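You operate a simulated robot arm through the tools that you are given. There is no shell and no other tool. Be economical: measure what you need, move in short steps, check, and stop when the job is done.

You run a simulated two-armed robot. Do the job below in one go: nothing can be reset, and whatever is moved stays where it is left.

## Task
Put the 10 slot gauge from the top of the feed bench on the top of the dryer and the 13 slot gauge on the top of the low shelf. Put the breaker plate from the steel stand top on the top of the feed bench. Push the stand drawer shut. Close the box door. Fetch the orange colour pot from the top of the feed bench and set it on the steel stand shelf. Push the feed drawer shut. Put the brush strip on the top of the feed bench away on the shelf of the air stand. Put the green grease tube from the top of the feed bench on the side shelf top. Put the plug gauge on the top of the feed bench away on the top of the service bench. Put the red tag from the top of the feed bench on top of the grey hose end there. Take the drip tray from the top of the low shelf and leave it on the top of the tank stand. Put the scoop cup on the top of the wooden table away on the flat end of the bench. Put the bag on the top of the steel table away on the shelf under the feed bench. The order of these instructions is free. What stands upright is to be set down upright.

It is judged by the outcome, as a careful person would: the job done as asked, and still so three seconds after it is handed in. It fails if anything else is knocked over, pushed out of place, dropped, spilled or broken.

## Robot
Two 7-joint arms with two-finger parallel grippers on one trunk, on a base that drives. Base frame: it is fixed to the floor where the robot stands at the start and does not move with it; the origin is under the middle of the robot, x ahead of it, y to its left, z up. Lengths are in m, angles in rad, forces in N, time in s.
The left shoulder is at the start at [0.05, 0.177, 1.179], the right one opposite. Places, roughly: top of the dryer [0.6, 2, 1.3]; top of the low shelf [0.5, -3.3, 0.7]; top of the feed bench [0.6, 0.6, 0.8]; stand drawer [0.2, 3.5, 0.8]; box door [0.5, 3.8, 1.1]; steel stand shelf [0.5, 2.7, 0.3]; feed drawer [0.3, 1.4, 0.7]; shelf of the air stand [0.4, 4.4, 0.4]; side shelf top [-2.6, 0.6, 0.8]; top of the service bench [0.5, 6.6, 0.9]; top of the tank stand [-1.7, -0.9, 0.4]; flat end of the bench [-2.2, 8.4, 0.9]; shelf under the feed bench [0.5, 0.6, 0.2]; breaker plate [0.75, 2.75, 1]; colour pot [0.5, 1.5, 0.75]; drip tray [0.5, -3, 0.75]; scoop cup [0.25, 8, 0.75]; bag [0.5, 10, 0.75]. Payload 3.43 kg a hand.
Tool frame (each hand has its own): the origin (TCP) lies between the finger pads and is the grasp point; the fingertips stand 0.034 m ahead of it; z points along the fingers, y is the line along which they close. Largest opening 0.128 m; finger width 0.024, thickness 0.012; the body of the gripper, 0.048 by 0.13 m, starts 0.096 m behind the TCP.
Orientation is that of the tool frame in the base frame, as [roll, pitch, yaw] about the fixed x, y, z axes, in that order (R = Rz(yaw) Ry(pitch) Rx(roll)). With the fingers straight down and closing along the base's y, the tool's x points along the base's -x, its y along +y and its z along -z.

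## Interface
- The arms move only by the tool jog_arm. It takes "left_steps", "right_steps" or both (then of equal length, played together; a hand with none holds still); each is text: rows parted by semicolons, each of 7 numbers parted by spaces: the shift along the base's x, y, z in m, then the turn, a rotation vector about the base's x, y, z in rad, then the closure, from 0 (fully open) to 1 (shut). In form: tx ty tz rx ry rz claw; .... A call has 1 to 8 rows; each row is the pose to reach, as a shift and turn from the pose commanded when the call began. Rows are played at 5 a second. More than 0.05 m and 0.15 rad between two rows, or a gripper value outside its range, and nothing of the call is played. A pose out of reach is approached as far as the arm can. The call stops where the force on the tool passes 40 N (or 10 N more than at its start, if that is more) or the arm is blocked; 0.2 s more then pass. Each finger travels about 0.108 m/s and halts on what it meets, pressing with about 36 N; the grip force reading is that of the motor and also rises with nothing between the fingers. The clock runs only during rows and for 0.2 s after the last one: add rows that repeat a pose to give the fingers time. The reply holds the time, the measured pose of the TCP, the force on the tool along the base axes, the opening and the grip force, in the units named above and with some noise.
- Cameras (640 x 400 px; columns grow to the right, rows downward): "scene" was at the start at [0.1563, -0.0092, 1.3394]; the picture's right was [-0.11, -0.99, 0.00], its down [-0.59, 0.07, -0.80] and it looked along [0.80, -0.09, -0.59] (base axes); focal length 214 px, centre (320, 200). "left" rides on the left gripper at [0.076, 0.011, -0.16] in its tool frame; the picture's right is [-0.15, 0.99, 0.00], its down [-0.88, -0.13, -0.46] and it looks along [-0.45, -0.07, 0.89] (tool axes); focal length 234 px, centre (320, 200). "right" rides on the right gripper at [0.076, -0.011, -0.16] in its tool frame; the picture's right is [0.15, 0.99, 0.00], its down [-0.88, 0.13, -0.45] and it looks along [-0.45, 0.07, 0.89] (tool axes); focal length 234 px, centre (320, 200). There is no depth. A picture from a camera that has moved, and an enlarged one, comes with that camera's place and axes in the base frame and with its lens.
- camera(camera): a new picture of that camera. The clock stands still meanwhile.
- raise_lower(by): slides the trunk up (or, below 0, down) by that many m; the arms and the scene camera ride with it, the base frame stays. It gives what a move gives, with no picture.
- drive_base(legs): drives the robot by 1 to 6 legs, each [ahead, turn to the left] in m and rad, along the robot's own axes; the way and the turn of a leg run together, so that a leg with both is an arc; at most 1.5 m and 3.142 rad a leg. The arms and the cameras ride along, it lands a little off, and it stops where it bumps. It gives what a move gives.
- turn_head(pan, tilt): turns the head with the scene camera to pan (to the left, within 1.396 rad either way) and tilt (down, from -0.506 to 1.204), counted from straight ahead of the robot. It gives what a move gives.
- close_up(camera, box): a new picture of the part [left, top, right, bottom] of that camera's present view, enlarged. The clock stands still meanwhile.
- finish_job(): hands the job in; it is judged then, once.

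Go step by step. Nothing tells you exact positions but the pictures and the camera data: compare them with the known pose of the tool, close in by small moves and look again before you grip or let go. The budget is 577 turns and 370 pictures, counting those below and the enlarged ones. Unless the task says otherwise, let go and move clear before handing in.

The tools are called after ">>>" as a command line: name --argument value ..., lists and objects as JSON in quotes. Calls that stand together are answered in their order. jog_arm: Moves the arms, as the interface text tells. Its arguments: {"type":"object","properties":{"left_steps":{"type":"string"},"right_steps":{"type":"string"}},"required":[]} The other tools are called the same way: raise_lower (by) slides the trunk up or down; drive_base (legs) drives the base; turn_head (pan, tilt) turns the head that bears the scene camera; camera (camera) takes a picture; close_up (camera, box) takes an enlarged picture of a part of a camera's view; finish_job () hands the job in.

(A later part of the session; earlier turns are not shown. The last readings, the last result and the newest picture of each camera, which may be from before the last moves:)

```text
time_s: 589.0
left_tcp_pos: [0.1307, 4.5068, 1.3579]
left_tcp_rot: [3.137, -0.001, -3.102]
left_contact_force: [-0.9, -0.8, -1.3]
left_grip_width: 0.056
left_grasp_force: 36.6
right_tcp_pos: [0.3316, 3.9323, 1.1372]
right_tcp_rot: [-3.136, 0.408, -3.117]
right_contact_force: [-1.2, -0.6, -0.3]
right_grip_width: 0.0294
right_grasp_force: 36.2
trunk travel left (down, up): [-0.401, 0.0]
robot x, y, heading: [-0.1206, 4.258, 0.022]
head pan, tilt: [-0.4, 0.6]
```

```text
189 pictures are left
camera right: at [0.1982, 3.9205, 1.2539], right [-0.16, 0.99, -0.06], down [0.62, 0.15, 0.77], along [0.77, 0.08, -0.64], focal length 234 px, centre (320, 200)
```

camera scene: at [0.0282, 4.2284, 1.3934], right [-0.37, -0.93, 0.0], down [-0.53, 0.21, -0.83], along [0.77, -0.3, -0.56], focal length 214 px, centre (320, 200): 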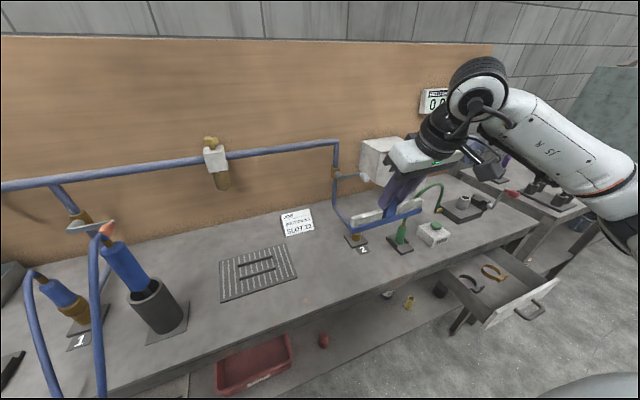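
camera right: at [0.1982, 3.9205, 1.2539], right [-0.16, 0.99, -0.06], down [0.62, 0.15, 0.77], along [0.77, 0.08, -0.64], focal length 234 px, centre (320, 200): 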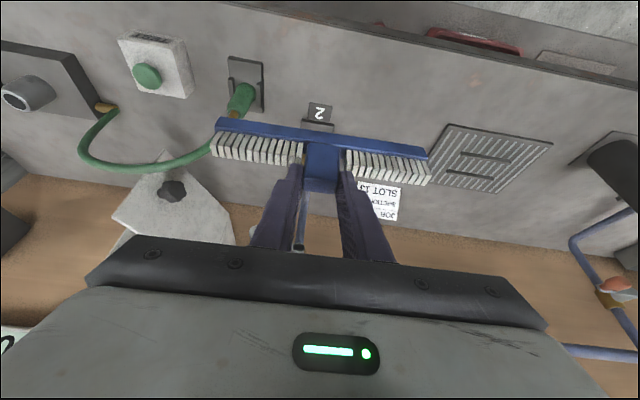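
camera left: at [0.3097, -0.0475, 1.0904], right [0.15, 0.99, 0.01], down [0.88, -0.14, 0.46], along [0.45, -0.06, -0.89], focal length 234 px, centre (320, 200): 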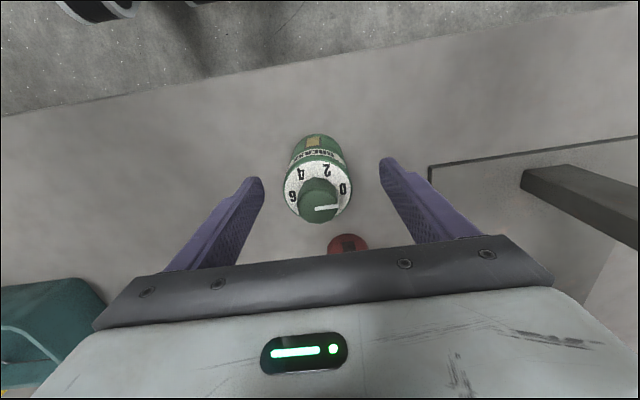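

I'll shift 5 cm toward +y to a clear strip and lower to contact.

>>> jog_arm --right_steps "0 0.025 -0.03 0 0 0 0.85; 0 0.05 -0.07 0 0 0 0.85; 0 0.05 -0.11 0 0 0 0.85; 0 0.05 -0.15 0 0 0 0.85; 0 0.05 -0.17 0 0 0 0.85"

>>> camera --camera "right"

```text
time_s: 590.2
left_tcp_pos: [0.1306, 4.5075, 1.3579]
left_tcp_rot: [3.138, -0.001, -3.101]
left_contact_force: [-0.3, 0.4, -1.2]
left_grip_width: 0.0564
left_grasp_force: 36.3
right_tcp_pos: [0.3329, 3.983, 0.9629]
right_tcp_rot: [-3.135, 0.409, -3.117]
right_contact_force: [-0.1, 0.0, -1.4]
right_grip_width: 0.0294
right_grasp_force: 36.1
trunk travel left (down, up): [-0.401, 0.0]
robot x, y, heading: [-0.1219, 4.2585, 0.024]
head pan, tilt: [-0.4, 0.6]
```

```text
188 pictures are left
camera right: at [0.1994, 3.9712, 1.0812], right [-0.16, 0.99, -0.06], down [0.62, 0.15, 0.77], along [0.77, 0.08, -0.64], focal length 234 px, centre (320, 200)
```

right: 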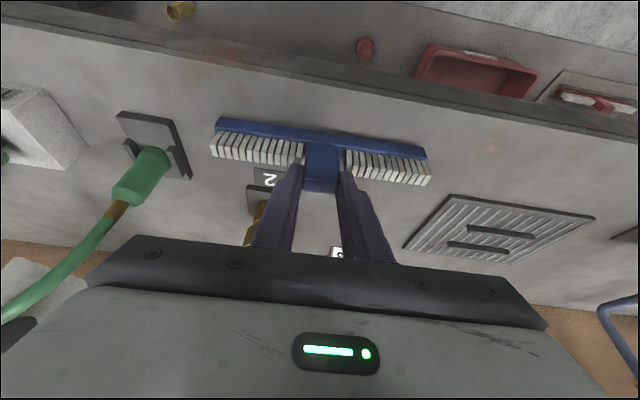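

>>> jog_arm --right_steps "0 0 -0.01 0 0 0 0.85; 0 0 -0.02 0 0 0 0.85; 0 0 -0.028 0 0 0 0.85; 0 0 -0.036 0 0 0 0.85; 0 0 -0.042 0 0 0 0.85; 0 0 -0.048 0 0 0 0.85"

```text
time_s: 591.3
left_tcp_pos: [0.1308, 4.5071, 1.358]
left_tcp_rot: [3.138, -0.001, -3.1]
left_contact_force: [0.5, -0.7, -1.8]
left_grip_width: 0.0566
left_grasp_force: 35.4
right_tcp_pos: [0.3367, 3.9825, 0.9337]
right_tcp_rot: [-3.139, 0.428, -3.119]
right_contact_force: [-5.5, -0.4, 18.1]
right_grip_width: 0.0298
right_grasp_force: 36.3
trunk travel left (down, up): [-0.401, 0.0]
robot x, y, heading: [-0.1204, 4.2592, 0.021]
head pan, tilt: [-0.4, 0.6]
stopped in row 5 (right hand): the force on the tool passed its limit (the readings are from after the stop); the commanded pose is now the measured one
```

>>> jog_arm --right_steps "-0.002 0 0.002 0 0.018 0 0.85; -0.002 0 0.002 0 0.018 0 0.6; -0.002 0 0.002 0 0.018 0 0.5; -0.015 0 0.035 0 0.018 0 0.5; -0.03 0 0.07 0 0.018 0 0.5; -0.06 0 0.1 0 0.018 0 0.5; -0.1 0 0.11 0 0.018 0 0.5"

>>> camera --camera "right"

```text
time_s: 592.9
left_tcp_pos: [0.1306, 4.5071, 1.3575]
left_tcp_rot: [3.137, 0.0, -3.102]
left_contact_force: [0.3, 0.3, -0.9]
left_grip_width: 0.0561
left_grasp_force: 35.8
right_tcp_pos: [0.245, 3.9817, 1.0445]
right_tcp_rot: [-3.136, 0.396, -3.118]
right_contact_force: [0.2, -0.7, 0.1]
right_grip_width: 0.064
right_grasp_force: 0.1
right hand out of reach, approached as far as the arm can: row 7
trunk travel left (down, up): [-0.401, 0.0]
robot x, y, heading: [-0.1208, 4.2582, 0.018]
head pan, tilt: [-0.4, 0.6]
```

```text
187 pictures are left
camera right: at [0.1115, 3.9702, 1.1626], right [-0.16, 0.99, -0.06], down [0.63, 0.15, 0.76], along [0.76, 0.08, -0.65], focal length 234 px, centre (320, 200)
```

right: 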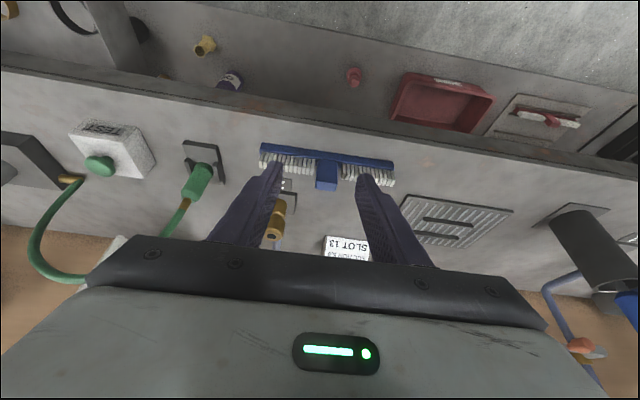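

The brush is parked. Now straighten the hand and close the fingers while backing away.

>>> drive_base --legs '[[-0.3, 0], [0, -1.571], [0.53, 0], [0, 1.571]]'

>>> jog_arm --right_steps "-0.01 0.01 0 0 0.1 0 0.6; -0.02 0.02 -0.02 0 0.2 0 0.8; -0.03 0.02 -0.04 0 0.3 0 1; -0.04 0.02 -0.06 0 0.396 0 1; -0.05 0.02 -0.08 0 0.396 0 1"

>>> turn_head --pan -0.3 --tilt 0.7

>>> camera --camera "scene"

```text
time_s: 605.3
left_tcp_pos: [-0.1513, 3.9748, 1.3577]
left_tcp_rot: [3.14, 0.0, -3.076]
left_contact_force: [-0.8, 1.3, -2.5]
left_grip_width: 0.0563
left_grasp_force: 35.7
right_tcp_pos: [-0.0243, 3.4525, 1.0441]
right_tcp_rot: [-3.138, 0.397, -3.093]
right_contact_force: [0.0, 0.3, 1.1]
right_grip_width: 0.0641
right_grasp_force: 0.0
trunk travel left (down, up): [-0.401, 0.0]
robot x, y, heading: [-0.4004, 3.7181, 0.047]
head pan, tilt: [-0.4, 0.6]
```

```text
time_s: 606.5
left_tcp_pos: [-0.1525, 3.9744, 1.3587]
left_tcp_rot: [3.138, 0.0, -3.075]
left_contact_force: [-0.2, -0.2, -1.2]
left_grip_width: 0.0563
left_grasp_force: 35.8
right_tcp_pos: [-0.0752, 3.472, 0.966]
right_tcp_rot: [3.127, 0.002, -3.096]
right_contact_force: [-1.0, -0.3, -0.6]
right_grip_width: 0.0
right_grasp_force: 32.9
trunk travel left (down, up): [-0.401, 0.0]
robot x, y, heading: [-0.3987, 3.7223, 0.049]
head pan, tilt: [-0.4, 0.6]
```

```text
time_s: 607.2
left_tcp_pos: [-0.1507, 3.975, 1.357]
left_tcp_rot: [3.137, 0.0, -3.075]
left_contact_force: [-1.0, -0.2, -1.6]
left_grip_width: 0.0566
left_grasp_force: 36.0
right_tcp_pos: [-0.074, 3.4735, 0.966]
right_tcp_rot: [3.128, 0.001, -3.098]
right_contact_force: [0.0, -0.1, 0.1]
right_grip_width: 0.0
right_grasp_force: 33.0
trunk travel left (down, up): [-0.401, 0.0]
robot x, y, heading: [-0.3966, 3.7168, 0.046]
head pan, tilt: [-0.3, 0.7]
```

```text
186 pictures are left
camera scene: at [-0.2478, 3.703, 1.3848], right [-0.25, -0.97, 0.0], down [-0.62, 0.16, -0.77], along [0.74, -0.19, -0.64], focal length 214 px, centre (320, 200)
```

scene: 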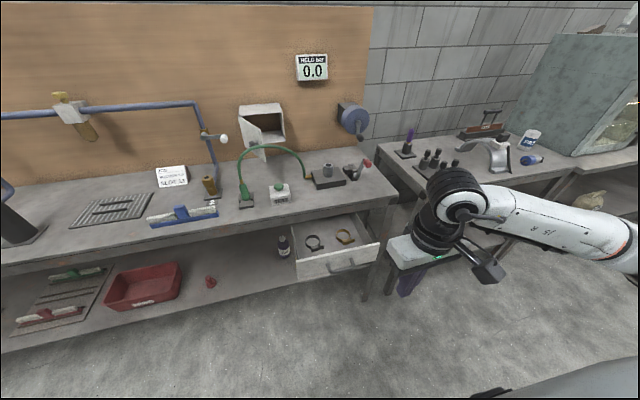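

Drawer panel is at x≈0.165, y 3.38–3.675; handle at (0.127,3.515). I'll lower the trunk and line the fist up with the handle.

>>> raise_lower --by -0.2

>>> jog_arm --right_steps "0.02 0.02 -0.005 0 0 0 1; 0.04 0.045 -0.01 0 0 0 1; 0.08 0.045 -0.01 0 0 0 1; 0.12 0.045 -0.01 0 0 0 1"

>>> camera --camera "right"

```text
time_s: 609.3
left_tcp_pos: [-0.1503, 3.9744, 1.1577]
left_tcp_rot: [3.137, 0.001, -3.076]
left_contact_force: [0.0, 0.5, -1.3]
left_grip_width: 0.0565
left_grasp_force: 36.1
right_tcp_pos: [-0.0736, 3.4724, 0.7658]
right_tcp_rot: [3.129, 0.002, -3.098]
right_contact_force: [0.0, -0.3, -0.2]
right_grip_width: 0.0003
right_grasp_force: 33.1
trunk travel left (down, up): [-0.201, 0.2]
robot x, y, heading: [-0.3996, 3.7203, 0.047]
head pan, tilt: [-0.3, 0.7]
```

```text
time_s: 610.3
left_tcp_pos: [-0.1515, 3.9749, 1.1572]
left_tcp_rot: [3.137, 0.001, -3.075]
left_contact_force: [-0.8, -0.5, -1.0]
left_grip_width: 0.0562
left_grasp_force: 35.4
right_tcp_pos: [0.047, 3.5167, 0.7564]
right_tcp_rot: [3.126, 0.0, -3.098]
right_contact_force: [0.6, 0.0, 0.1]
right_grip_width: 0.0
right_grasp_force: 32.8
trunk travel left (down, up): [-0.201, 0.2]
robot x, y, heading: [-0.4001, 3.7187, 0.047]
head pan, tilt: [-0.3, 0.7]
```

```text
185 pictures are left
camera right: at [-0.0294, 3.5021, 0.916], right [-0.19, 0.98, 0.01], down [0.87, 0.16, 0.46], along [0.45, 0.1, -0.89], focal length 234 px, centre (320, 200)
```

right: 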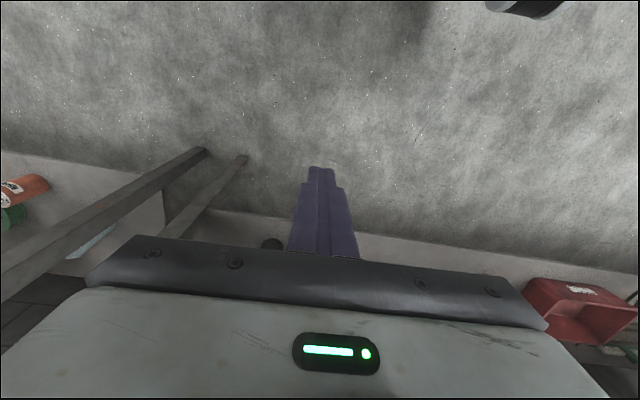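

>>> jog_arm --right_steps "0.03 0 0 0 0 0 1; 0.06 0 0 0 0 0 1; 0.09 0 0 0 0 0 1; 0.12 0 0 0 0 0 1; 0.15 0 0 0 0 0 1; 0.18 0 0 0 0 0 1; 0.21 0 0 0 0 0 1"

>>> camera --camera "scene"

```text
time_s: 612.0
left_tcp_pos: [-0.1526, 3.975, 1.1581]
left_tcp_rot: [3.138, -0.001, -3.076]
left_contact_force: [0.1, 0.2, -1.2]
left_grip_width: 0.0564
left_grasp_force: 36.1
right_tcp_pos: [0.2411, 3.5184, 0.7564]
right_tcp_rot: [3.127, -0.021, -3.097]
right_contact_force: [-16.3, 3.5, 5.1]
right_grip_width: 0.0
right_grasp_force: 33.1
trunk travel left (down, up): [-0.201, 0.2]
robot x, y, heading: [-0.4034, 3.7191, 0.044]
head pan, tilt: [-0.3, 0.7]
stopped in row 7 (right hand): the force on the tool passed its limit (the readings are from after the stop); the commanded pose is now the measured one
```

```text
184 pictures are left
camera scene: at [-0.2497, 3.7031, 1.1852], right [-0.25, -0.97, 0.0], down [-0.62, 0.16, -0.77], along [0.74, -0.19, -0.64], focal length 214 px, centre (320, 200)
```

scene: 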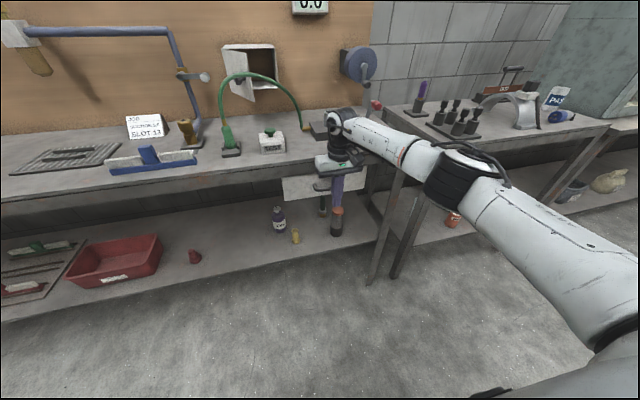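

Firm stop; the drawer looks shut. Retract and check.

>>> jog_arm --right_steps "-0.04 0 0 0 -0.02 0 1; -0.08 0 0 0 -0.02 0 1; -0.12 0 0 0 -0.02 0 1; -0.16 0 0.0 0 -0.02 0 1; -0.2 0 0.02 0 -0.02 0 1"

>>> close_up --camera "scene" --box '[180, 30, 420, 220]'

```text
time_s: 613.1
left_tcp_pos: [-0.1507, 3.975, 1.1581]
left_tcp_rot: [3.137, -0.003, -3.077]
left_contact_force: [0.1, 0.2, -2.4]
left_grip_width: 0.0564
left_grasp_force: 36.0
right_tcp_pos: [0.044, 3.5193, 0.7751]
right_tcp_rot: [3.131, 0.002, -3.1]
right_contact_force: [-0.2, 0.1, 0.1]
right_grip_width: 0.0001
right_grasp_force: 33.1
trunk travel left (down, up): [-0.201, 0.2]
robot x, y, heading: [-0.4017, 3.7251, 0.043]
head pan, tilt: [-0.3, 0.7]
```

```text
2.11 times, centred on (300, 125) of scene
camera zoom: at [-0.2481, 3.7028, 1.1848], right [-0.25, -0.97, 0.0], down [-0.62, 0.16, -0.77], along [0.74, -0.19, -0.64], focal length 452 px, centre (362, 358)
```

zoom: 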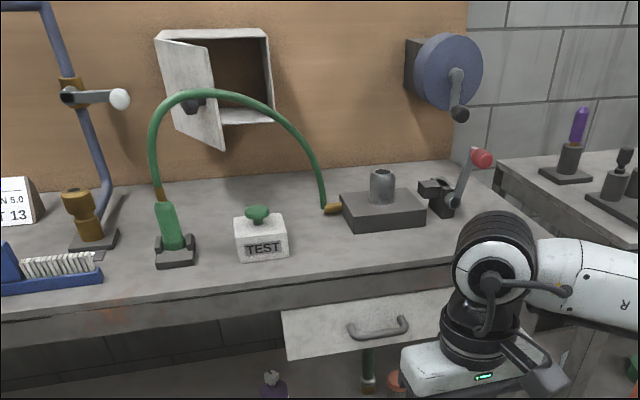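

The stand drawer is shut. The box on the board spans y 3.63–3.79, z 1.0–1.12 at x≈0.60, with its door hinged at the left and open about 63°. I'll raise up and position to sweep the door closed from above the green hose.

>>> raise_lower --by 0.2

>>> jog_arm --right_steps "-0.01 0.0 0.045 0 0 0 1; -0.02 0 0.09 0 0 0 1; -0.03 0 0.135 0 0 0 1; -0.04 0 0.18 0 0 0 1; -0.04 0 0.225 0 0 0 1; -0.04 0 0.26 0 0 0 1"

```text
time_s: 615.3
left_tcp_pos: [-0.1511, 3.9746, 1.3568]
left_tcp_rot: [3.137, -0.002, -3.076]
left_contact_force: [-0.6, 0.3, -2.6]
left_grip_width: 0.0565
left_grasp_force: 35.9
right_tcp_pos: [0.0457, 3.5198, 0.974]
right_tcp_rot: [3.128, -0.001, -3.098]
right_contact_force: [-0.3, 0.0, 0.4]
right_grip_width: 0.0002
right_grasp_force: 32.9
trunk travel left (down, up): [-0.401, 0.0]
robot x, y, heading: [-0.3996, 3.7208, 0.043]
head pan, tilt: [-0.3, 0.7]
```

```text
time_s: 616.7
left_tcp_pos: [-0.1507, 3.9759, 1.3575]
left_tcp_rot: [3.138, 0.0, -3.077]
left_contact_force: [0.4, -0.3, -2.8]
left_grip_width: 0.0563
left_grasp_force: 35.7
right_tcp_pos: [0.0031, 3.5193, 1.235]
right_tcp_rot: [3.129, -0.003, -3.098]
right_contact_force: [-1.0, 0.7, 0.6]
right_grip_width: 0.0003
right_grasp_force: 33.0
trunk travel left (down, up): [-0.401, 0.0]
robot x, y, heading: [-0.402, 3.7199, 0.041]
head pan, tilt: [-0.3, 0.7]
```

>>> drive_base --legs '[[0, 0.53], [0.42, 0], [0, -0.56]]'

>>> turn_head --pan -0.4 --tilt 0.4

>>> camera --camera "scene"

>>> camera --camera "right"

```text
time_s: 622.3
left_tcp_pos: [0.1958, 4.2004, 1.3572]
left_tcp_rot: [3.138, -0.002, -3.086]
left_contact_force: [-0.2, -0.3, -0.7]
left_grip_width: 0.0563
left_grasp_force: 36.5
right_tcp_pos: [0.345, 3.7443, 1.2347]
right_tcp_rot: [3.129, -0.003, -3.109]
right_contact_force: [-1.1, -0.4, -0.4]
right_grip_width: 0.0
right_grasp_force: 32.7
trunk travel left (down, up): [-0.401, 0.0]
robot x, y, heading: [-0.0531, 3.9479, 0.036]
head pan, tilt: [-0.3, 0.7]
```

```text
time_s: 623.1
left_tcp_pos: [0.1954, 4.202, 1.3575]
left_tcp_rot: [3.138, -0.002, -3.086]
left_contact_force: [-0.3, -0.4, -2.5]
left_grip_width: 0.0563
left_grasp_force: 35.9
right_tcp_pos: [0.3451, 3.7451, 1.2341]
right_tcp_rot: [3.128, -0.001, -3.108]
right_contact_force: [-0.6, -0.2, -0.5]
right_grip_width: 0.0
right_grasp_force: 32.9
trunk travel left (down, up): [-0.401, 0.0]
robot x, y, heading: [-0.0569, 3.9482, 0.035]
head pan, tilt: [-0.4, 0.4]
```

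```text
182 pictures are left
camera scene: at [0.1, 3.9197, 1.4116], right [-0.36, -0.93, 0.0], down [-0.36, 0.14, -0.92], along [0.86, -0.33, -0.39], focal length 214 px, centre (320, 200)
```

scene: 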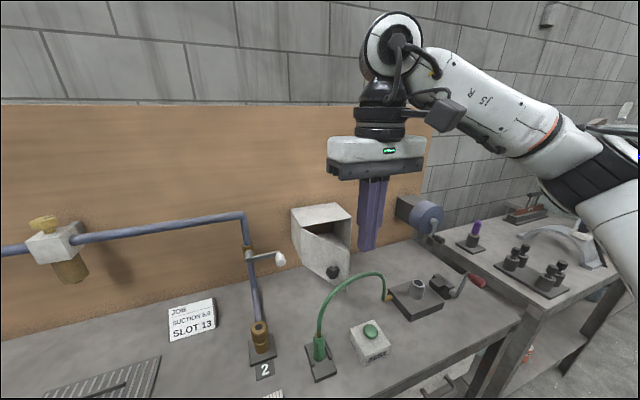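

```text
181 pictures are left
camera right: at [0.2693, 3.7309, 1.3946], right [-0.18, 0.98, 0.01], down [0.88, 0.15, 0.46], along [0.45, 0.09, -0.89], focal length 234 px, centre (320, 200)
```

right: 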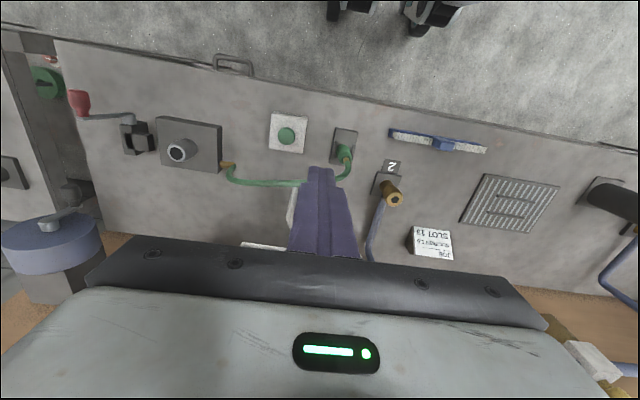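

>>> close_up --camera "scene" --box '[270, 180, 400, 300]'

```text
3.33 times, centred on (335, 240) of scene
camera zoom: at [0.1, 3.9197, 1.4116], right [-0.36, -0.93, 0.0], down [-0.36, 0.14, -0.92], along [0.86, -0.33, -0.39], focal length 715 px, centre (270, 67)
```

zoom: 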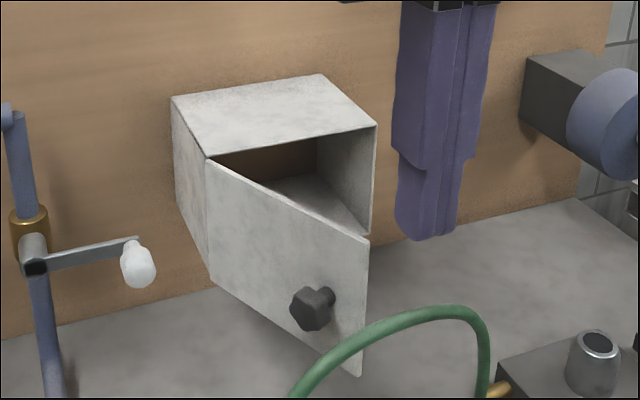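

Geometry confirmed: hinge at (0.59,3.787), door's free edge at (0.455,3.714), knob at z≈1.05, hose peak below 1.07. I'll bring the closed fingertips down beside the door's outer face, above knob and hose.

>>> jog_arm --right_steps "0.04 0.02 0 0 0 0 1; 0.08 0.04 0 0 0 0 1; 0.115 0.055 0 0 0 0 1; 0.115 0.055 -0.04 0 0 0 1; 0.115 0.055 -0.08 0 0 0 1; 0.115 0.055 -0.11 0 0 0 1"

>>> close_up --camera "scene" --box '[250, 140, 410, 300]'

```text
time_s: 624.5
left_tcp_pos: [0.1952, 4.2017, 1.3569]
left_tcp_rot: [3.138, 0.0, -3.085]
left_contact_force: [-0.5, 0.5, -2.0]
left_grip_width: 0.0564
left_grasp_force: 35.9
right_tcp_pos: [0.4591, 3.7977, 1.1238]
right_tcp_rot: [3.128, 0.0, -3.109]
right_contact_force: [-1.2, -0.5, 0.8]
right_grip_width: 0.0
right_grasp_force: 33.0
trunk travel left (down, up): [-0.401, 0.0]
robot x, y, heading: [-0.0584, 3.9494, 0.036]
head pan, tilt: [-0.4, 0.4]
```

```text
2.50 times, centred on (330, 220) of scene
camera zoom: at [0.1001, 3.9192, 1.4116], right [-0.36, -0.93, 0.0], down [-0.36, 0.14, -0.92], along [0.86, -0.33, -0.39], focal length 536 px, centre (295, 150)
```

zoom: 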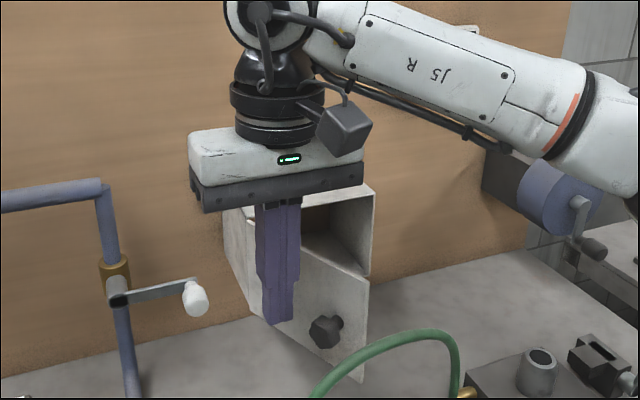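

Now sweep the door shut along an arc.

>>> jog_arm --right_steps "0.01 -0.025 0 0 0 0 1; 0.016 -0.05 0 0 0 0 1; 0.03 -0.072 0 0 0 0 1; 0.041 -0.092 0 0 0 0 1; 0.074 -0.118 0 0 0 0 1; 0.1 -0.128 0 0 0 0 1; 0.118 -0.131 0 0 0 0 1; 0.13 -0.131 0 0 0 0 1"

>>> close_up --camera "scene" --box '[250, 140, 410, 300]'

```text
time_s: 626.3
left_tcp_pos: [0.191, 4.2023, 1.358]
left_tcp_rot: [3.139, -0.002, -3.087]
left_contact_force: [1.3, -0.4, -1.8]
left_grip_width: 0.0564
left_grasp_force: 35.4
right_tcp_pos: [0.5721, 3.6725, 1.1256]
right_tcp_rot: [3.126, -0.038, -3.101]
right_contact_force: [-26.6, 0.8, 10.0]
right_grip_width: 0.0
right_grasp_force: 33.0
trunk travel left (down, up): [-0.401, 0.0]
robot x, y, heading: [-0.055, 3.9491, 0.033]
head pan, tilt: [-0.4, 0.4]
stopped in row 8 (right hand): the force on the tool passed its limit (the readings are from after the stop); the commanded pose is now the measured one
```

```text
2.50 times, centred on (330, 220) of scene
camera zoom: at [0.0956, 3.9202, 1.4124], right [-0.36, -0.93, 0.0], down [-0.36, 0.14, -0.92], along [0.86, -0.33, -0.39], focal length 536 px, centre (295, 150)
```

zoom: 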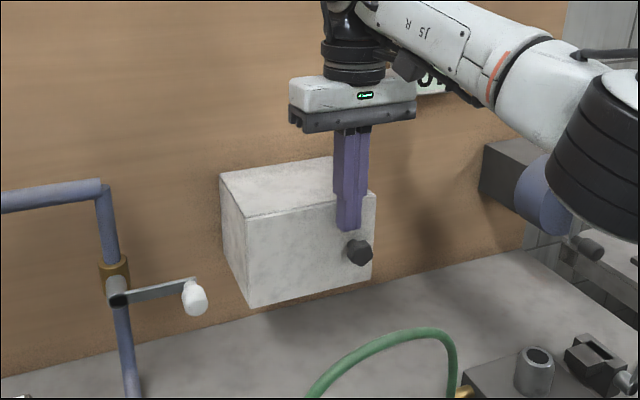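

The box door is closed. Retract from it.

>>> jog_arm --right_steps "-0.03 0 0.01 0 -0.02 0 1; -0.05 0 0.05 0 -0.038 0 1; -0.08 0.01 0.09 0 -0.038 0 1; -0.12 0.02 0.12 0 -0.038 0 0.8; -0.16 0.03 0.13 0 -0.038 0 0.5; -0.2 0.04 0.14 0 -0.038 0 0.5"

>>> camera --camera "scene"

```text
refused: row 3 steps farther than a row can; nothing moved
```

```text
177 pictures are left
camera scene: at [0.0956, 3.9202, 1.4124], right [-0.36, -0.93, 0.0], down [-0.36, 0.14, -0.92], along [0.86, -0.33, -0.39], focal length 214 px, centre (320, 200)
```

scene: 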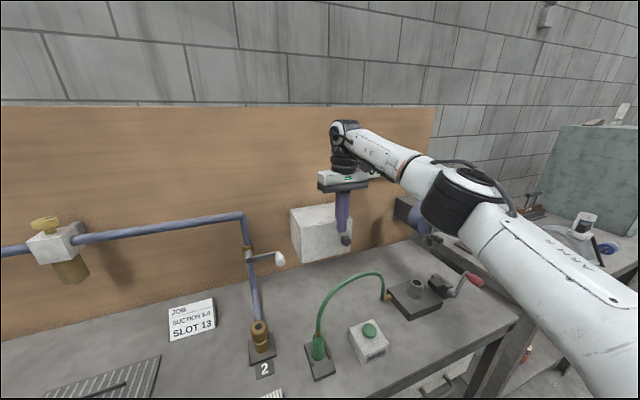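

>>> jog_arm --right_steps "-0.03 0 0.005 0 -0.02 0 1; -0.04 0 0.045 0 -0.038 0 1; -0.06 0.01 0.085 0 -0.038 0 1; -0.1 0.02 0.1 0 -0.038 0 0.8; -0.14 0.03 0.11 0 -0.038 0 0.5; -0.18 0.04 0.12 0 -0.038 0 0.5"

```text
time_s: 627.7
left_tcp_pos: [0.1947, 4.2008, 1.3587]
left_tcp_rot: [3.138, 0.0, -3.087]
left_contact_force: [-0.2, -0.2, -1.1]
left_grip_width: 0.0565
left_grasp_force: 35.4
right_tcp_pos: [0.3951, 3.7118, 1.2413]
right_tcp_rot: [3.129, 0.006, -3.105]
right_contact_force: [0.7, 0.5, 0.7]
right_grip_width: 0.0639
right_grasp_force: 0.1
trunk travel left (down, up): [-0.401, 0.0]
robot x, y, heading: [-0.0558, 3.9507, 0.031]
head pan, tilt: [-0.4, 0.4]
```

>>> drive_base --legs '[[-0.35, 0], [0, 1.54], [0.31, 0], [0, -1.56]]'

>>> jog_arm --right_steps "-0.02 -0.02 -0.01 0 -0.1 0 0.5; -0.04 -0.04 -0.03 0 -0.2 0 0.5; -0.05 -0.05 -0.06 0 -0.3 0 0.5; -0.05 -0.05 -0.1 0 -0.4 0 0.5; -0.05 -0.05 -0.12 0 -0.41 0 0.5"

>>> camera --camera "right"

```text
time_s: 639.2
left_tcp_pos: [-0.1524, 4.4856, 1.3567]
left_tcp_rot: [3.137, -0.002, -3.11]
left_contact_force: [-0.4, 0.5, -1.7]
left_grip_width: 0.0566
left_grasp_force: 35.8
right_tcp_pos: [0.0383, 3.9903, 1.2407]
right_tcp_rot: [3.129, 0.008, -3.126]
right_contact_force: [-0.3, 0.1, -1.0]
right_grip_width: 0.0641
right_grasp_force: 0.1
trunk travel left (down, up): [-0.401, 0.0]
robot x, y, heading: [-0.4106, 4.2425, 0.011]
head pan, tilt: [-0.4, 0.4]
```

```text
time_s: 640.4
left_tcp_pos: [-0.1527, 4.485, 1.3567]
left_tcp_rot: [3.139, -0.003, -3.11]
left_contact_force: [-0.2, 1.1, -1.3]
left_grip_width: 0.0566
left_grasp_force: 36.5
right_tcp_pos: [-0.0114, 3.9403, 1.12]
right_tcp_rot: [3.136, 0.418, -3.125]
right_contact_force: [0.3, 0.4, -0.2]
right_grip_width: 0.064
right_grasp_force: 0.1
trunk travel left (down, up): [-0.401, 0.0]
robot x, y, heading: [-0.4101, 4.2446, 0.011]
head pan, tilt: [-0.4, 0.4]
```

```text
176 pictures are left
camera right: at [-0.1464, 3.9268, 1.236], right [-0.15, 0.99, -0.05], down [0.62, 0.14, 0.78], along [0.77, 0.09, -0.63], focal length 234 px, centre (320, 200)
```

right: 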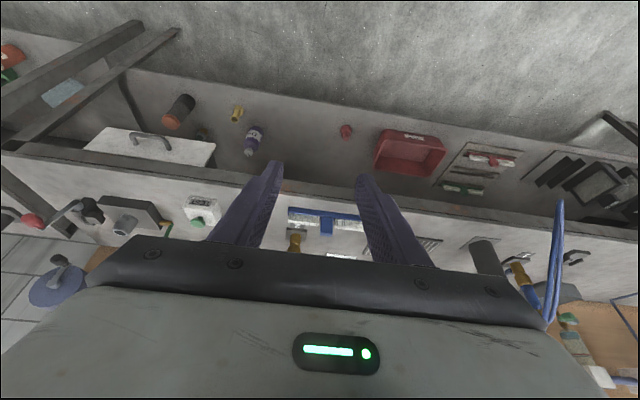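

>>> drive_base --legs '[[0.26, 0]]'

>>> jog_arm --right_steps "0.02 0.02 -0.03 0 0 0 0.5; 0.04 0.04 -0.06 0 0 0 0.5; 0.05 0.04 -0.1 0 0 0 0.5; 0.06 0.04 -0.13 0 0 0 0.5"

>>> camera --camera "right"

```text
time_s: 642.3
left_tcp_pos: [0.1083, 4.4891, 1.3576]
left_tcp_rot: [3.137, -0.002, -3.103]
left_contact_force: [0.2, 0.0, -0.8]
left_grip_width: 0.0568
left_grasp_force: 36.2
right_tcp_pos: [0.252, 3.9442, 1.1197]
right_tcp_rot: [3.136, 0.416, -3.119]
right_contact_force: [0.1, -0.2, -0.4]
right_grip_width: 0.0639
right_grasp_force: 0.1
trunk travel left (down, up): [-0.401, 0.0]
robot x, y, heading: [-0.145, 4.2429, 0.016]
head pan, tilt: [-0.4, 0.4]
```

```text
time_s: 643.3
left_tcp_pos: [0.1078, 4.4901, 1.358]
left_tcp_rot: [3.138, -0.003, -3.104]
left_contact_force: [0.3, 1.0, -1.8]
left_grip_width: 0.0565
left_grasp_force: 36.0
right_tcp_pos: [0.3105, 3.986, 0.9891]
right_tcp_rot: [3.136, 0.417, -3.119]
right_contact_force: [0.5, -0.2, 0.8]
right_grip_width: 0.064
right_grasp_force: 0.1
trunk travel left (down, up): [-0.401, 0.0]
robot x, y, heading: [-0.1461, 4.2457, 0.016]
head pan, tilt: [-0.4, 0.4]
```

```text
175 pictures are left
camera right: at [0.1759, 3.9721, 1.1053], right [-0.16, 0.99, -0.05], down [0.62, 0.14, 0.77], along [0.77, 0.09, -0.63], focal length 234 px, centre (320, 200)
```

right: 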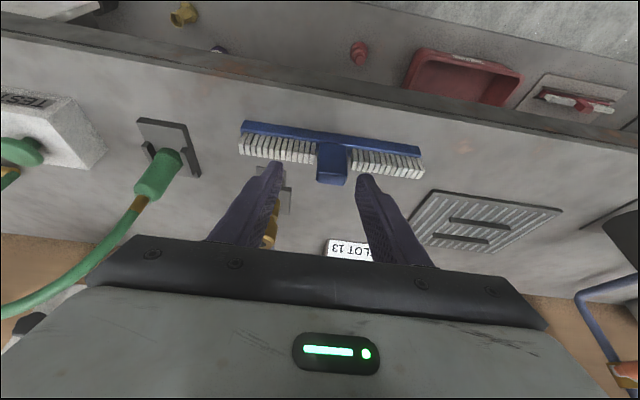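

>>> jog_arm --right_steps "0.012 0.006 -0.027 0 0 0 0.5; 0.025 0.007 -0.053 0 0 0 0.5; 0.025 0.007 -0.053 0 0 0 0.7; 0.025 0.007 -0.053 0 0 0 0.85; 0.025 0.007 -0.053 0 0 0 0.85"

>>> camera --camera "right"

```text
time_s: 644.5
left_tcp_pos: [0.1093, 4.4896, 1.3579]
left_tcp_rot: [3.138, -0.002, -3.103]
left_contact_force: [0.5, 0.2, -1.5]
left_grip_width: 0.0564
left_grasp_force: 35.7
right_tcp_pos: [0.3352, 3.9923, 0.9389]
right_tcp_rot: [3.137, 0.418, -3.119]
right_contact_force: [-0.1, 0.2, -0.9]
right_grip_width: 0.0294
right_grasp_force: 36.4
trunk travel left (down, up): [-0.401, 0.0]
robot x, y, heading: [-0.1467, 4.2464, 0.011]
head pan, tilt: [-0.4, 0.4]
```

```text
174 pictures are left
camera right: at [0.2012, 3.9795, 1.0536], right [-0.16, 0.99, -0.05], down [0.62, 0.14, 0.77], along [0.77, 0.09, -0.63], focal length 234 px, centre (320, 200)
```

right: 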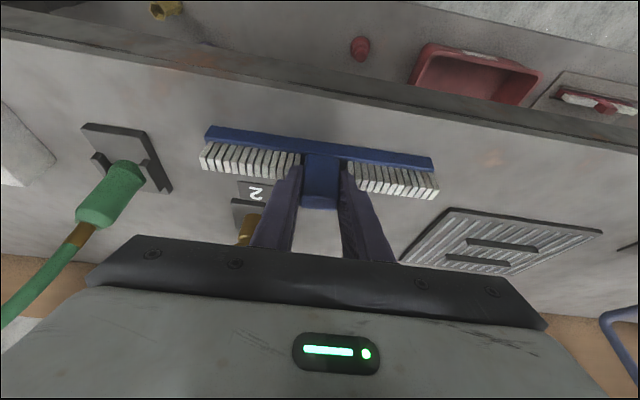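

Gripped again. Lift, then back out.

>>> jog_arm --right_steps "0 0 0.03 0 0 0 0.85; -0.01 0 0.06 0 0 0 0.85; -0.02 0 0.09 0 0 0 0.85"

>>> drive_base --legs '[[-0.48, 0], [0, 0.44]]'

>>> raise_lower --by -0.4

```text
time_s: 645.3
left_tcp_pos: [0.1075, 4.4907, 1.3567]
left_tcp_rot: [3.136, 0.0, -3.104]
left_contact_force: [0.1, 0.0, -1.9]
left_grip_width: 0.0565
left_grasp_force: 36.4
right_tcp_pos: [0.3136, 3.9931, 1.0265]
right_tcp_rot: [3.137, 0.418, -3.117]
right_contact_force: [0.1, 0.4, -1.1]
right_grip_width: 0.0294
right_grasp_force: 35.8
trunk travel left (down, up): [-0.401, 0.0]
robot x, y, heading: [-0.1461, 4.2412, 0.02]
head pan, tilt: [-0.4, 0.4]
```

```text
time_s: 649.4
left_tcp_pos: [-0.5, 4.5679, 1.3567]
left_tcp_rot: [3.137, -0.003, -2.66]
left_contact_force: [0.2, -0.1, -1.6]
left_grip_width: 0.0564
left_grasp_force: 36.4
right_tcp_pos: [-0.1016, 4.2062, 1.0267]
right_tcp_rot: [3.135, 0.417, -2.677]
right_contact_force: [0.3, -0.6, -1.0]
right_grip_width: 0.0294
right_grasp_force: 35.9
trunk travel left (down, up): [-0.401, 0.0]
robot x, y, heading: [-0.6278, 4.2352, 0.459]
head pan, tilt: [-0.4, 0.4]
```

```text
time_s: 653.2
left_tcp_pos: [-0.5022, 4.5678, 0.9576]
left_tcp_rot: [3.138, -0.002, -2.659]
left_contact_force: [0.0, -0.1, -1.5]
left_grip_width: 0.0567
left_grasp_force: 35.8
right_tcp_pos: [-0.102, 4.207, 0.6263]
right_tcp_rot: [3.137, 0.417, -2.675]
right_contact_force: [-0.3, 0.0, -0.9]
right_grip_width: 0.0295
right_grasp_force: 35.7
trunk travel left (down, up): [-0.001, 0.4]
robot x, y, heading: [-0.6272, 4.2363, 0.459]
head pan, tilt: [-0.4, 0.4]
```

>>> jog_arm --right_steps "0.008 -0.04 -0.01 0 0 -0.1 0.85; 0.016 -0.08 -0.02 0 0 -0.2 0.85; 0.024 -0.12 -0.03 0 0 -0.3 0.85; 0.032 -0.16 -0.04 0 0 -0.4 0.85; 0.035 -0.207 -0.05 0 0 -0.46 0.85"

>>> camera --camera "right"

```text
time_s: 654.4
left_tcp_pos: [-0.5011, 4.5659, 0.9577]
left_tcp_rot: [3.137, -0.002, -2.66]
left_contact_force: [0.2, -0.8, -1.6]
left_grip_width: 0.0565
left_grasp_force: 36.2
right_tcp_pos: [-0.0681, 3.998, 0.5781]
right_tcp_rot: [3.137, 0.418, -3.137]
right_contact_force: [-0.1, 0.1, -1.1]
right_grip_width: 0.0295
right_grasp_force: 35.7
trunk travel left (down, up): [-0.001, 0.4]
robot x, y, heading: [-0.6229, 4.2332, 0.457]
head pan, tilt: [-0.4, 0.4]
```

```text
173 pictures are left
camera right: at [-0.2035, 3.9873, 0.6932], right [-0.14, 0.99, -0.05], down [0.62, 0.13, 0.77], along [0.77, 0.08, -0.63], focal length 234 px, centre (320, 200)
```

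right: 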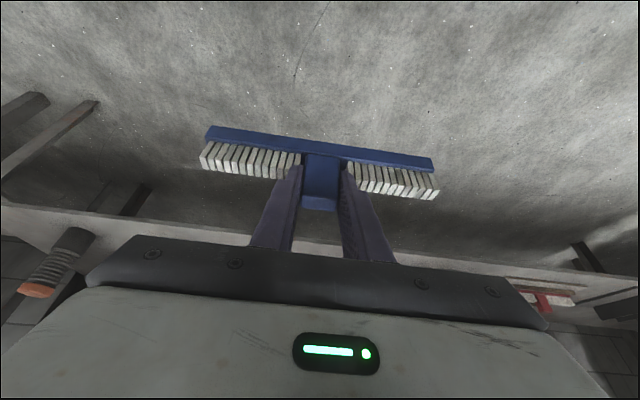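

I'll reposition in the open so that a straight drive at this heading carries the brush onto the free part of the shelf.

>>> drive_base --legs '[[0, -1.773], [0.313, 0], [0, 1.773]]'

```text
time_s: 665.0
left_tcp_pos: [-0.4066, 4.2576, 0.9573]
left_tcp_rot: [3.136, -0.003, -2.68]
left_contact_force: [0.4, -0.6, -1.5]
left_grip_width: 0.0557
left_grasp_force: 35.9
right_tcp_pos: [0.0124, 3.6803, 0.5776]
right_tcp_rot: [3.138, 0.416, 3.129]
right_contact_force: [0.7, 0.3, -1.4]
right_grip_width: 0.0297
right_grasp_force: 35.9
trunk travel left (down, up): [-0.001, 0.4]
robot x, y, heading: [-0.5372, 3.9268, 0.438]
head pan, tilt: [-0.4, 0.4]
```

>>> drive_base --legs '[[0.29, 0.02]]'

>>> turn_head --pan -0.6 --tilt 0.5

>>> camera --camera "scene"

>>> camera --camera "right"

```text
time_s: 667.0
left_tcp_pos: [-0.152, 4.3861, 0.9577]
left_tcp_rot: [3.137, -0.001, -2.664]
left_contact_force: [0.1, 0.2, -1.5]
left_grip_width: 0.0556
left_grasp_force: 36.8
right_tcp_pos: [0.2802, 3.8168, 0.5761]
right_tcp_rot: [3.136, 0.416, -3.138]
right_contact_force: [-0.4, 0.0, -0.6]
right_grip_width: 0.0295
right_grasp_force: 35.9
trunk travel left (down, up): [-0.001, 0.4]
robot x, y, heading: [-0.279, 4.0519, 0.458]
head pan, tilt: [-0.4, 0.4]
```

```text
time_s: 667.7
left_tcp_pos: [-0.1521, 4.3852, 0.9577]
left_tcp_rot: [3.135, -0.002, -2.664]
left_contact_force: [-0.2, 0.2, -1.1]
left_grip_width: 0.0554
left_grasp_force: 36.2
right_tcp_pos: [0.2795, 3.8162, 0.5767]
right_tcp_rot: [3.136, 0.418, -3.138]
right_contact_force: [1.1, -0.2, -1.3]
right_grip_width: 0.0296
right_grasp_force: 35.6
trunk travel left (down, up): [-0.001, 0.4]
robot x, y, heading: [-0.2742, 4.054, 0.458]
head pan, tilt: [-0.6, 0.499]
```

```text
172 pictures are left
camera scene: at [-0.1251, 4.0718, 1.0025], right [-0.14, -0.99, 0.0], down [-0.47, 0.07, -0.88], along [0.87, -0.13, -0.48], focal length 214 px, centre (320, 200)
```

scene: 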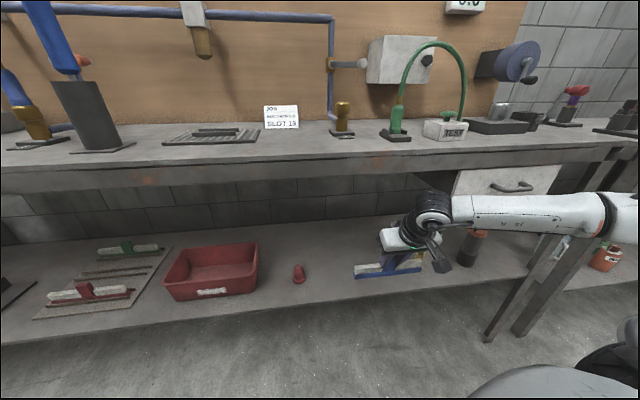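

```text
171 pictures are left
camera right: at [0.1445, 3.8052, 0.6932], right [-0.14, 0.99, -0.05], down [0.62, 0.13, 0.77], along [0.77, 0.07, -0.63], focal length 234 px, centre (320, 200)
```

right: 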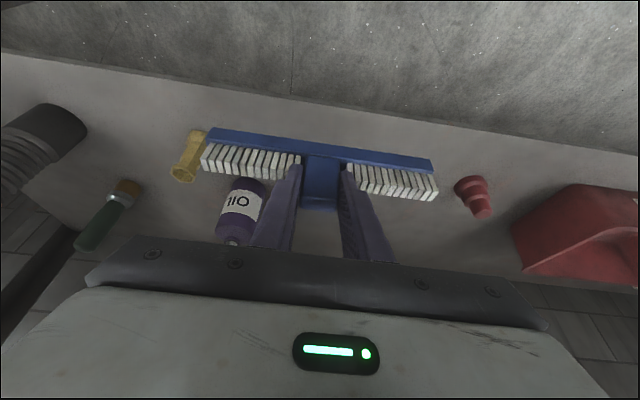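

Good clearance to the oil bottle and red cup. Drive 11 cm further in.

>>> drive_base --legs '[[0.11, 0]]'

>>> jog_arm --right_steps "0 0.01 -0.02 0 0 0 0.85; 0 0.02 -0.04 0 0 0 0.85; 0 0.02 -0.06 0 0 0 0.85"

>>> camera --camera "right"

```text
time_s: 668.9
left_tcp_pos: [-0.0516, 4.4335, 0.9571]
left_tcp_rot: [3.14, 0.001, -2.664]
left_contact_force: [0.4, -0.6, -1.1]
left_grip_width: 0.0553
left_grasp_force: 36.3
right_tcp_pos: [0.3779, 3.8648, 0.5774]
right_tcp_rot: [3.136, 0.415, -3.138]
right_contact_force: [-0.5, -0.4, -0.8]
right_grip_width: 0.0295
right_grasp_force: 35.9
trunk travel left (down, up): [-0.001, 0.4]
robot x, y, heading: [-0.1756, 4.0983, 0.458]
head pan, tilt: [-0.6, 0.499]
```

```text
time_s: 669.7
left_tcp_pos: [-0.052, 4.4339, 0.9581]
left_tcp_rot: [3.138, -0.003, -2.664]
left_contact_force: [-0.1, -0.9, -0.6]
left_grip_width: 0.0554
left_grasp_force: 35.7
right_tcp_pos: [0.3784, 3.8857, 0.5181]
right_tcp_rot: [3.136, 0.414, -3.138]
right_contact_force: [-0.4, -0.1, -2.3]
right_grip_width: 0.0293
right_grasp_force: 36.2
trunk travel left (down, up): [-0.001, 0.4]
robot x, y, heading: [-0.1771, 4.1021, 0.454]
head pan, tilt: [-0.6, 0.499]
```

```text
170 pictures are left
camera right: at [0.2431, 3.8738, 0.6334], right [-0.14, 0.99, -0.05], down [0.62, 0.13, 0.77], along [0.77, 0.07, -0.63], focal length 234 px, centre (320, 200)
```

right: 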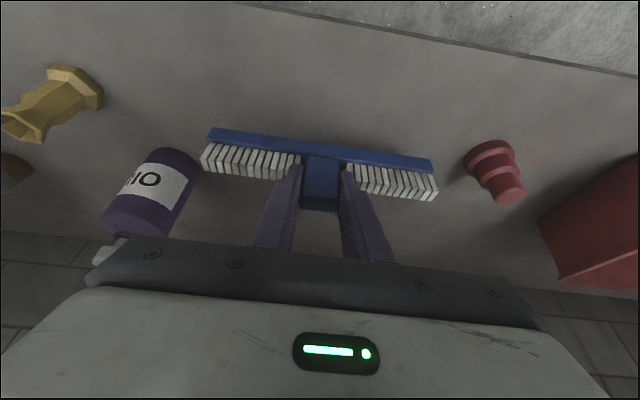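

>>> jog_arm --right_steps "0 0 -0.012 0 0 0 0.85; 0 0 -0.022 0 0 0 0.85; 0 0 -0.03 0 0 0 0.85; 0 0 -0.038 0 0 0 0.85; 0 0 -0.046 0 0 0 0.85; 0 0 -0.054 0 0 0 0.85"

```text
time_s: 671.1
left_tcp_pos: [-0.0522, 4.434, 0.9559]
left_tcp_rot: [3.137, 0.0, -2.666]
left_contact_force: [0.4, 0.1, -0.4]
left_grip_width: 0.0553
left_grasp_force: 35.8
right_tcp_pos: [0.3847, 3.8851, 0.4737]
right_tcp_rot: [3.136, 0.44, -3.137]
right_contact_force: [-2.6, -0.2, 14.6]
right_grip_width: 0.0292
right_grasp_force: 35.5
trunk travel left (down, up): [-0.001, 0.4]
robot x, y, heading: [-0.1786, 4.1035, 0.462]
head pan, tilt: [-0.6, 0.499]
stopped in row 6 (right hand): the force on the tool passed its limit (the readings are from after the stop); the commanded pose is now the measured one
```

>>> jog_arm --right_steps "-0.002 0 0.003 0 0.025 0 0.85; -0.002 0 0.003 0 0.025 0 0.6; -0.002 0 0.003 0 0.025 0 0.5; -0.015 0 0.035 0 0.025 0 0.5; -0.03 0 0.07 0 0.025 0 0.5; -0.06 0 0.1 0 0.025 0 0.5"

>>> camera --camera "right"

```text
time_s: 672.5
left_tcp_pos: [-0.0525, 4.4349, 0.9572]
left_tcp_rot: [3.137, 0.001, -2.665]
left_contact_force: [0.2, -0.4, -1.5]
left_grip_width: 0.055
left_grasp_force: 35.8
right_tcp_pos: [0.3244, 3.8851, 0.5703]
right_tcp_rot: [3.135, 0.406, -3.138]
right_contact_force: [0.9, -0.2, -0.4]
right_grip_width: 0.0641
right_grasp_force: 0.0
trunk travel left (down, up): [-0.001, 0.4]
robot x, y, heading: [-0.1763, 4.0974, 0.46]
head pan, tilt: [-0.6, 0.499]
```

```text
169 pictures are left
camera right: at [0.1896, 3.8733, 0.6867], right [-0.14, 0.99, -0.05], down [0.63, 0.13, 0.77], along [0.77, 0.07, -0.64], focal length 234 px, centre (320, 200)
```

right: 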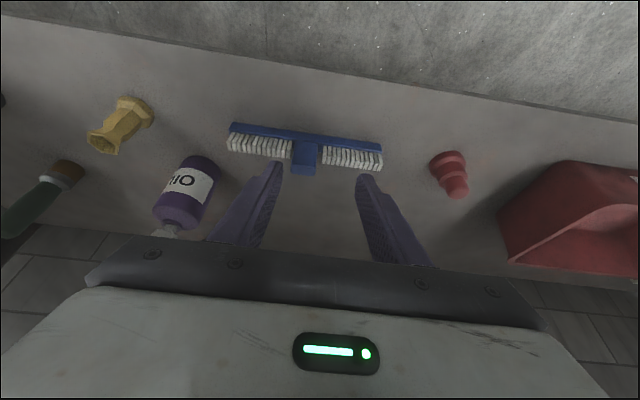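

The brush strip is on the air stand's shelf. Next the plug gauge: back out, raise up, straighten the hand.

>>> drive_base --legs '[[-0.4, 0]]'

>>> raise_lower --by 0.4

>>> jog_arm --right_steps "-0.01 0.01 0.03 0 0.1 0 0.5; -0.02 0.02 0.06 0 0.2 0 0.5; -0.03 0.03 0.1 0 0.3 0 0.5; -0.04 0.04 0.14 0 0.4 0 0.5; -0.06 0.05 0.17 0 0.406 0 0.5"

```text
time_s: 675.0
left_tcp_pos: [-0.4112, 4.2588, 0.9573]
left_tcp_rot: [3.138, 0.0, -2.655]
left_contact_force: [-1.3, 0.7, -2.3]
left_grip_width: 0.0549
left_grasp_force: 35.9
right_tcp_pos: [-0.0312, 3.7124, 0.57]
right_tcp_rot: [3.135, 0.409, -3.126]
right_contact_force: [0.3, -0.1, 0.0]
right_grip_width: 0.0643
right_grasp_force: 0.1
trunk travel left (down, up): [-0.001, 0.4]
robot x, y, heading: [-0.5314, 3.9246, 0.47]
head pan, tilt: [-0.6, 0.499]
```

```text
time_s: 678.9
left_tcp_pos: [-0.4121, 4.2588, 1.3582]
left_tcp_rot: [3.139, 0.0, -2.655]
left_contact_force: [-0.2, -0.3, -2.0]
left_grip_width: 0.0544
left_grasp_force: 35.2
right_tcp_pos: [-0.0298, 3.7119, 0.9692]
right_tcp_rot: [3.137, 0.408, -3.128]
right_contact_force: [-0.1, 0.1, 0.3]
right_grip_width: 0.0641
right_grasp_force: 0.1
trunk travel left (down, up): [-0.401, 0.0]
robot x, y, heading: [-0.537, 3.9278, 0.464]
head pan, tilt: [-0.6, 0.499]
```

```text
time_s: 680.1
left_tcp_pos: [-0.4115, 4.2584, 1.3584]
left_tcp_rot: [3.139, -0.001, -2.654]
left_contact_force: [-0.2, 1.4, -1.8]
left_grip_width: 0.0547
left_grasp_force: 35.5
right_tcp_pos: [-0.0922, 3.7609, 1.1371]
right_tcp_rot: [3.135, -0.004, -3.13]
right_contact_force: [-0.6, 0.2, 0.9]
right_grip_width: 0.064
right_grasp_force: 0.1
trunk travel left (down, up): [-0.401, 0.0]
robot x, y, heading: [-0.5355, 3.9227, 0.464]
head pan, tilt: [-0.6, 0.499]
```

The left grip width is creeping down; let me check the green tube in the left hand.

>>> camera --camera "left"

```text
168 pictures are left
camera left: at [-0.4843, 4.234, 1.5176], right [-0.33, 0.94, 0.0], down [0.84, 0.29, 0.45], along [0.43, 0.15, -0.89], focal length 234 px, centre (320, 200)
```

left: 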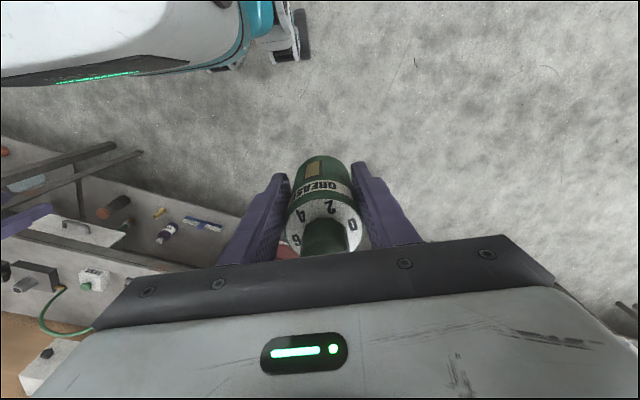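

The tube has crept a little in the grip. I'll set it down and regrasp it at the feed bench. Driving back there now.

>>> drive_base --legs '[[0.13, 0], [0, -2.035], [1.45, 0], [1.45, 0], [1.46, 0], [0, 1.571]]'

>>> turn_head --pan 0.2 --tilt 0.6

>>> camera --camera "scene"

```text
time_s: 710.4
left_tcp_pos: [-0.213, -0.1172, 1.3554]
left_tcp_rot: [3.138, -0.002, -3.135]
left_contact_force: [0.9, -1.0, -0.7]
left_grip_width: 0.0521
left_grasp_force: 36.2
right_tcp_pos: [-0.1564, -0.7065, 1.1383]
right_tcp_rot: [3.132, 0.002, 2.675]
right_contact_force: [0.1, 0.1, -0.5]
right_grip_width: 0.064
right_grasp_force: 0.1
trunk travel left (down, up): [-0.401, 0.0]
robot x, y, heading: [-0.4786, -0.3541, -0.012]
head pan, tilt: [-0.6, 0.499]
```

```text
time_s: 711.5
left_tcp_pos: [-0.2131, -0.1177, 1.3571]
left_tcp_rot: [3.137, -0.002, -3.135]
left_contact_force: [-0.6, -0.7, -1.4]
left_grip_width: 0.0519
left_grasp_force: 36.1
right_tcp_pos: [-0.1564, -0.7065, 1.1376]
right_tcp_rot: [3.131, 0.002, 2.675]
right_contact_force: [-0.6, -0.7, -0.3]
right_grip_width: 0.064
right_grasp_force: 0.1
trunk travel left (down, up): [-0.401, 0.0]
robot x, y, heading: [-0.4749, -0.3551, -0.016]
head pan, tilt: [0.201, 0.6]
```

```text
167 pictures are left
camera scene: at [-0.3191, -0.3405, 1.3934], right [0.18, -0.98, 0.0], down [-0.56, -0.1, -0.83], along [0.81, 0.15, -0.56], focal length 214 px, centre (320, 200)
```

scene: 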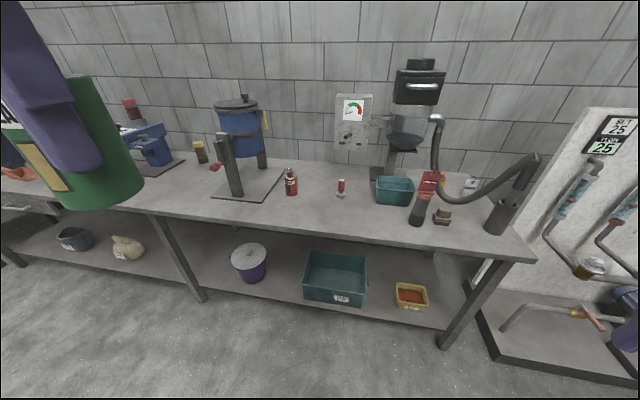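

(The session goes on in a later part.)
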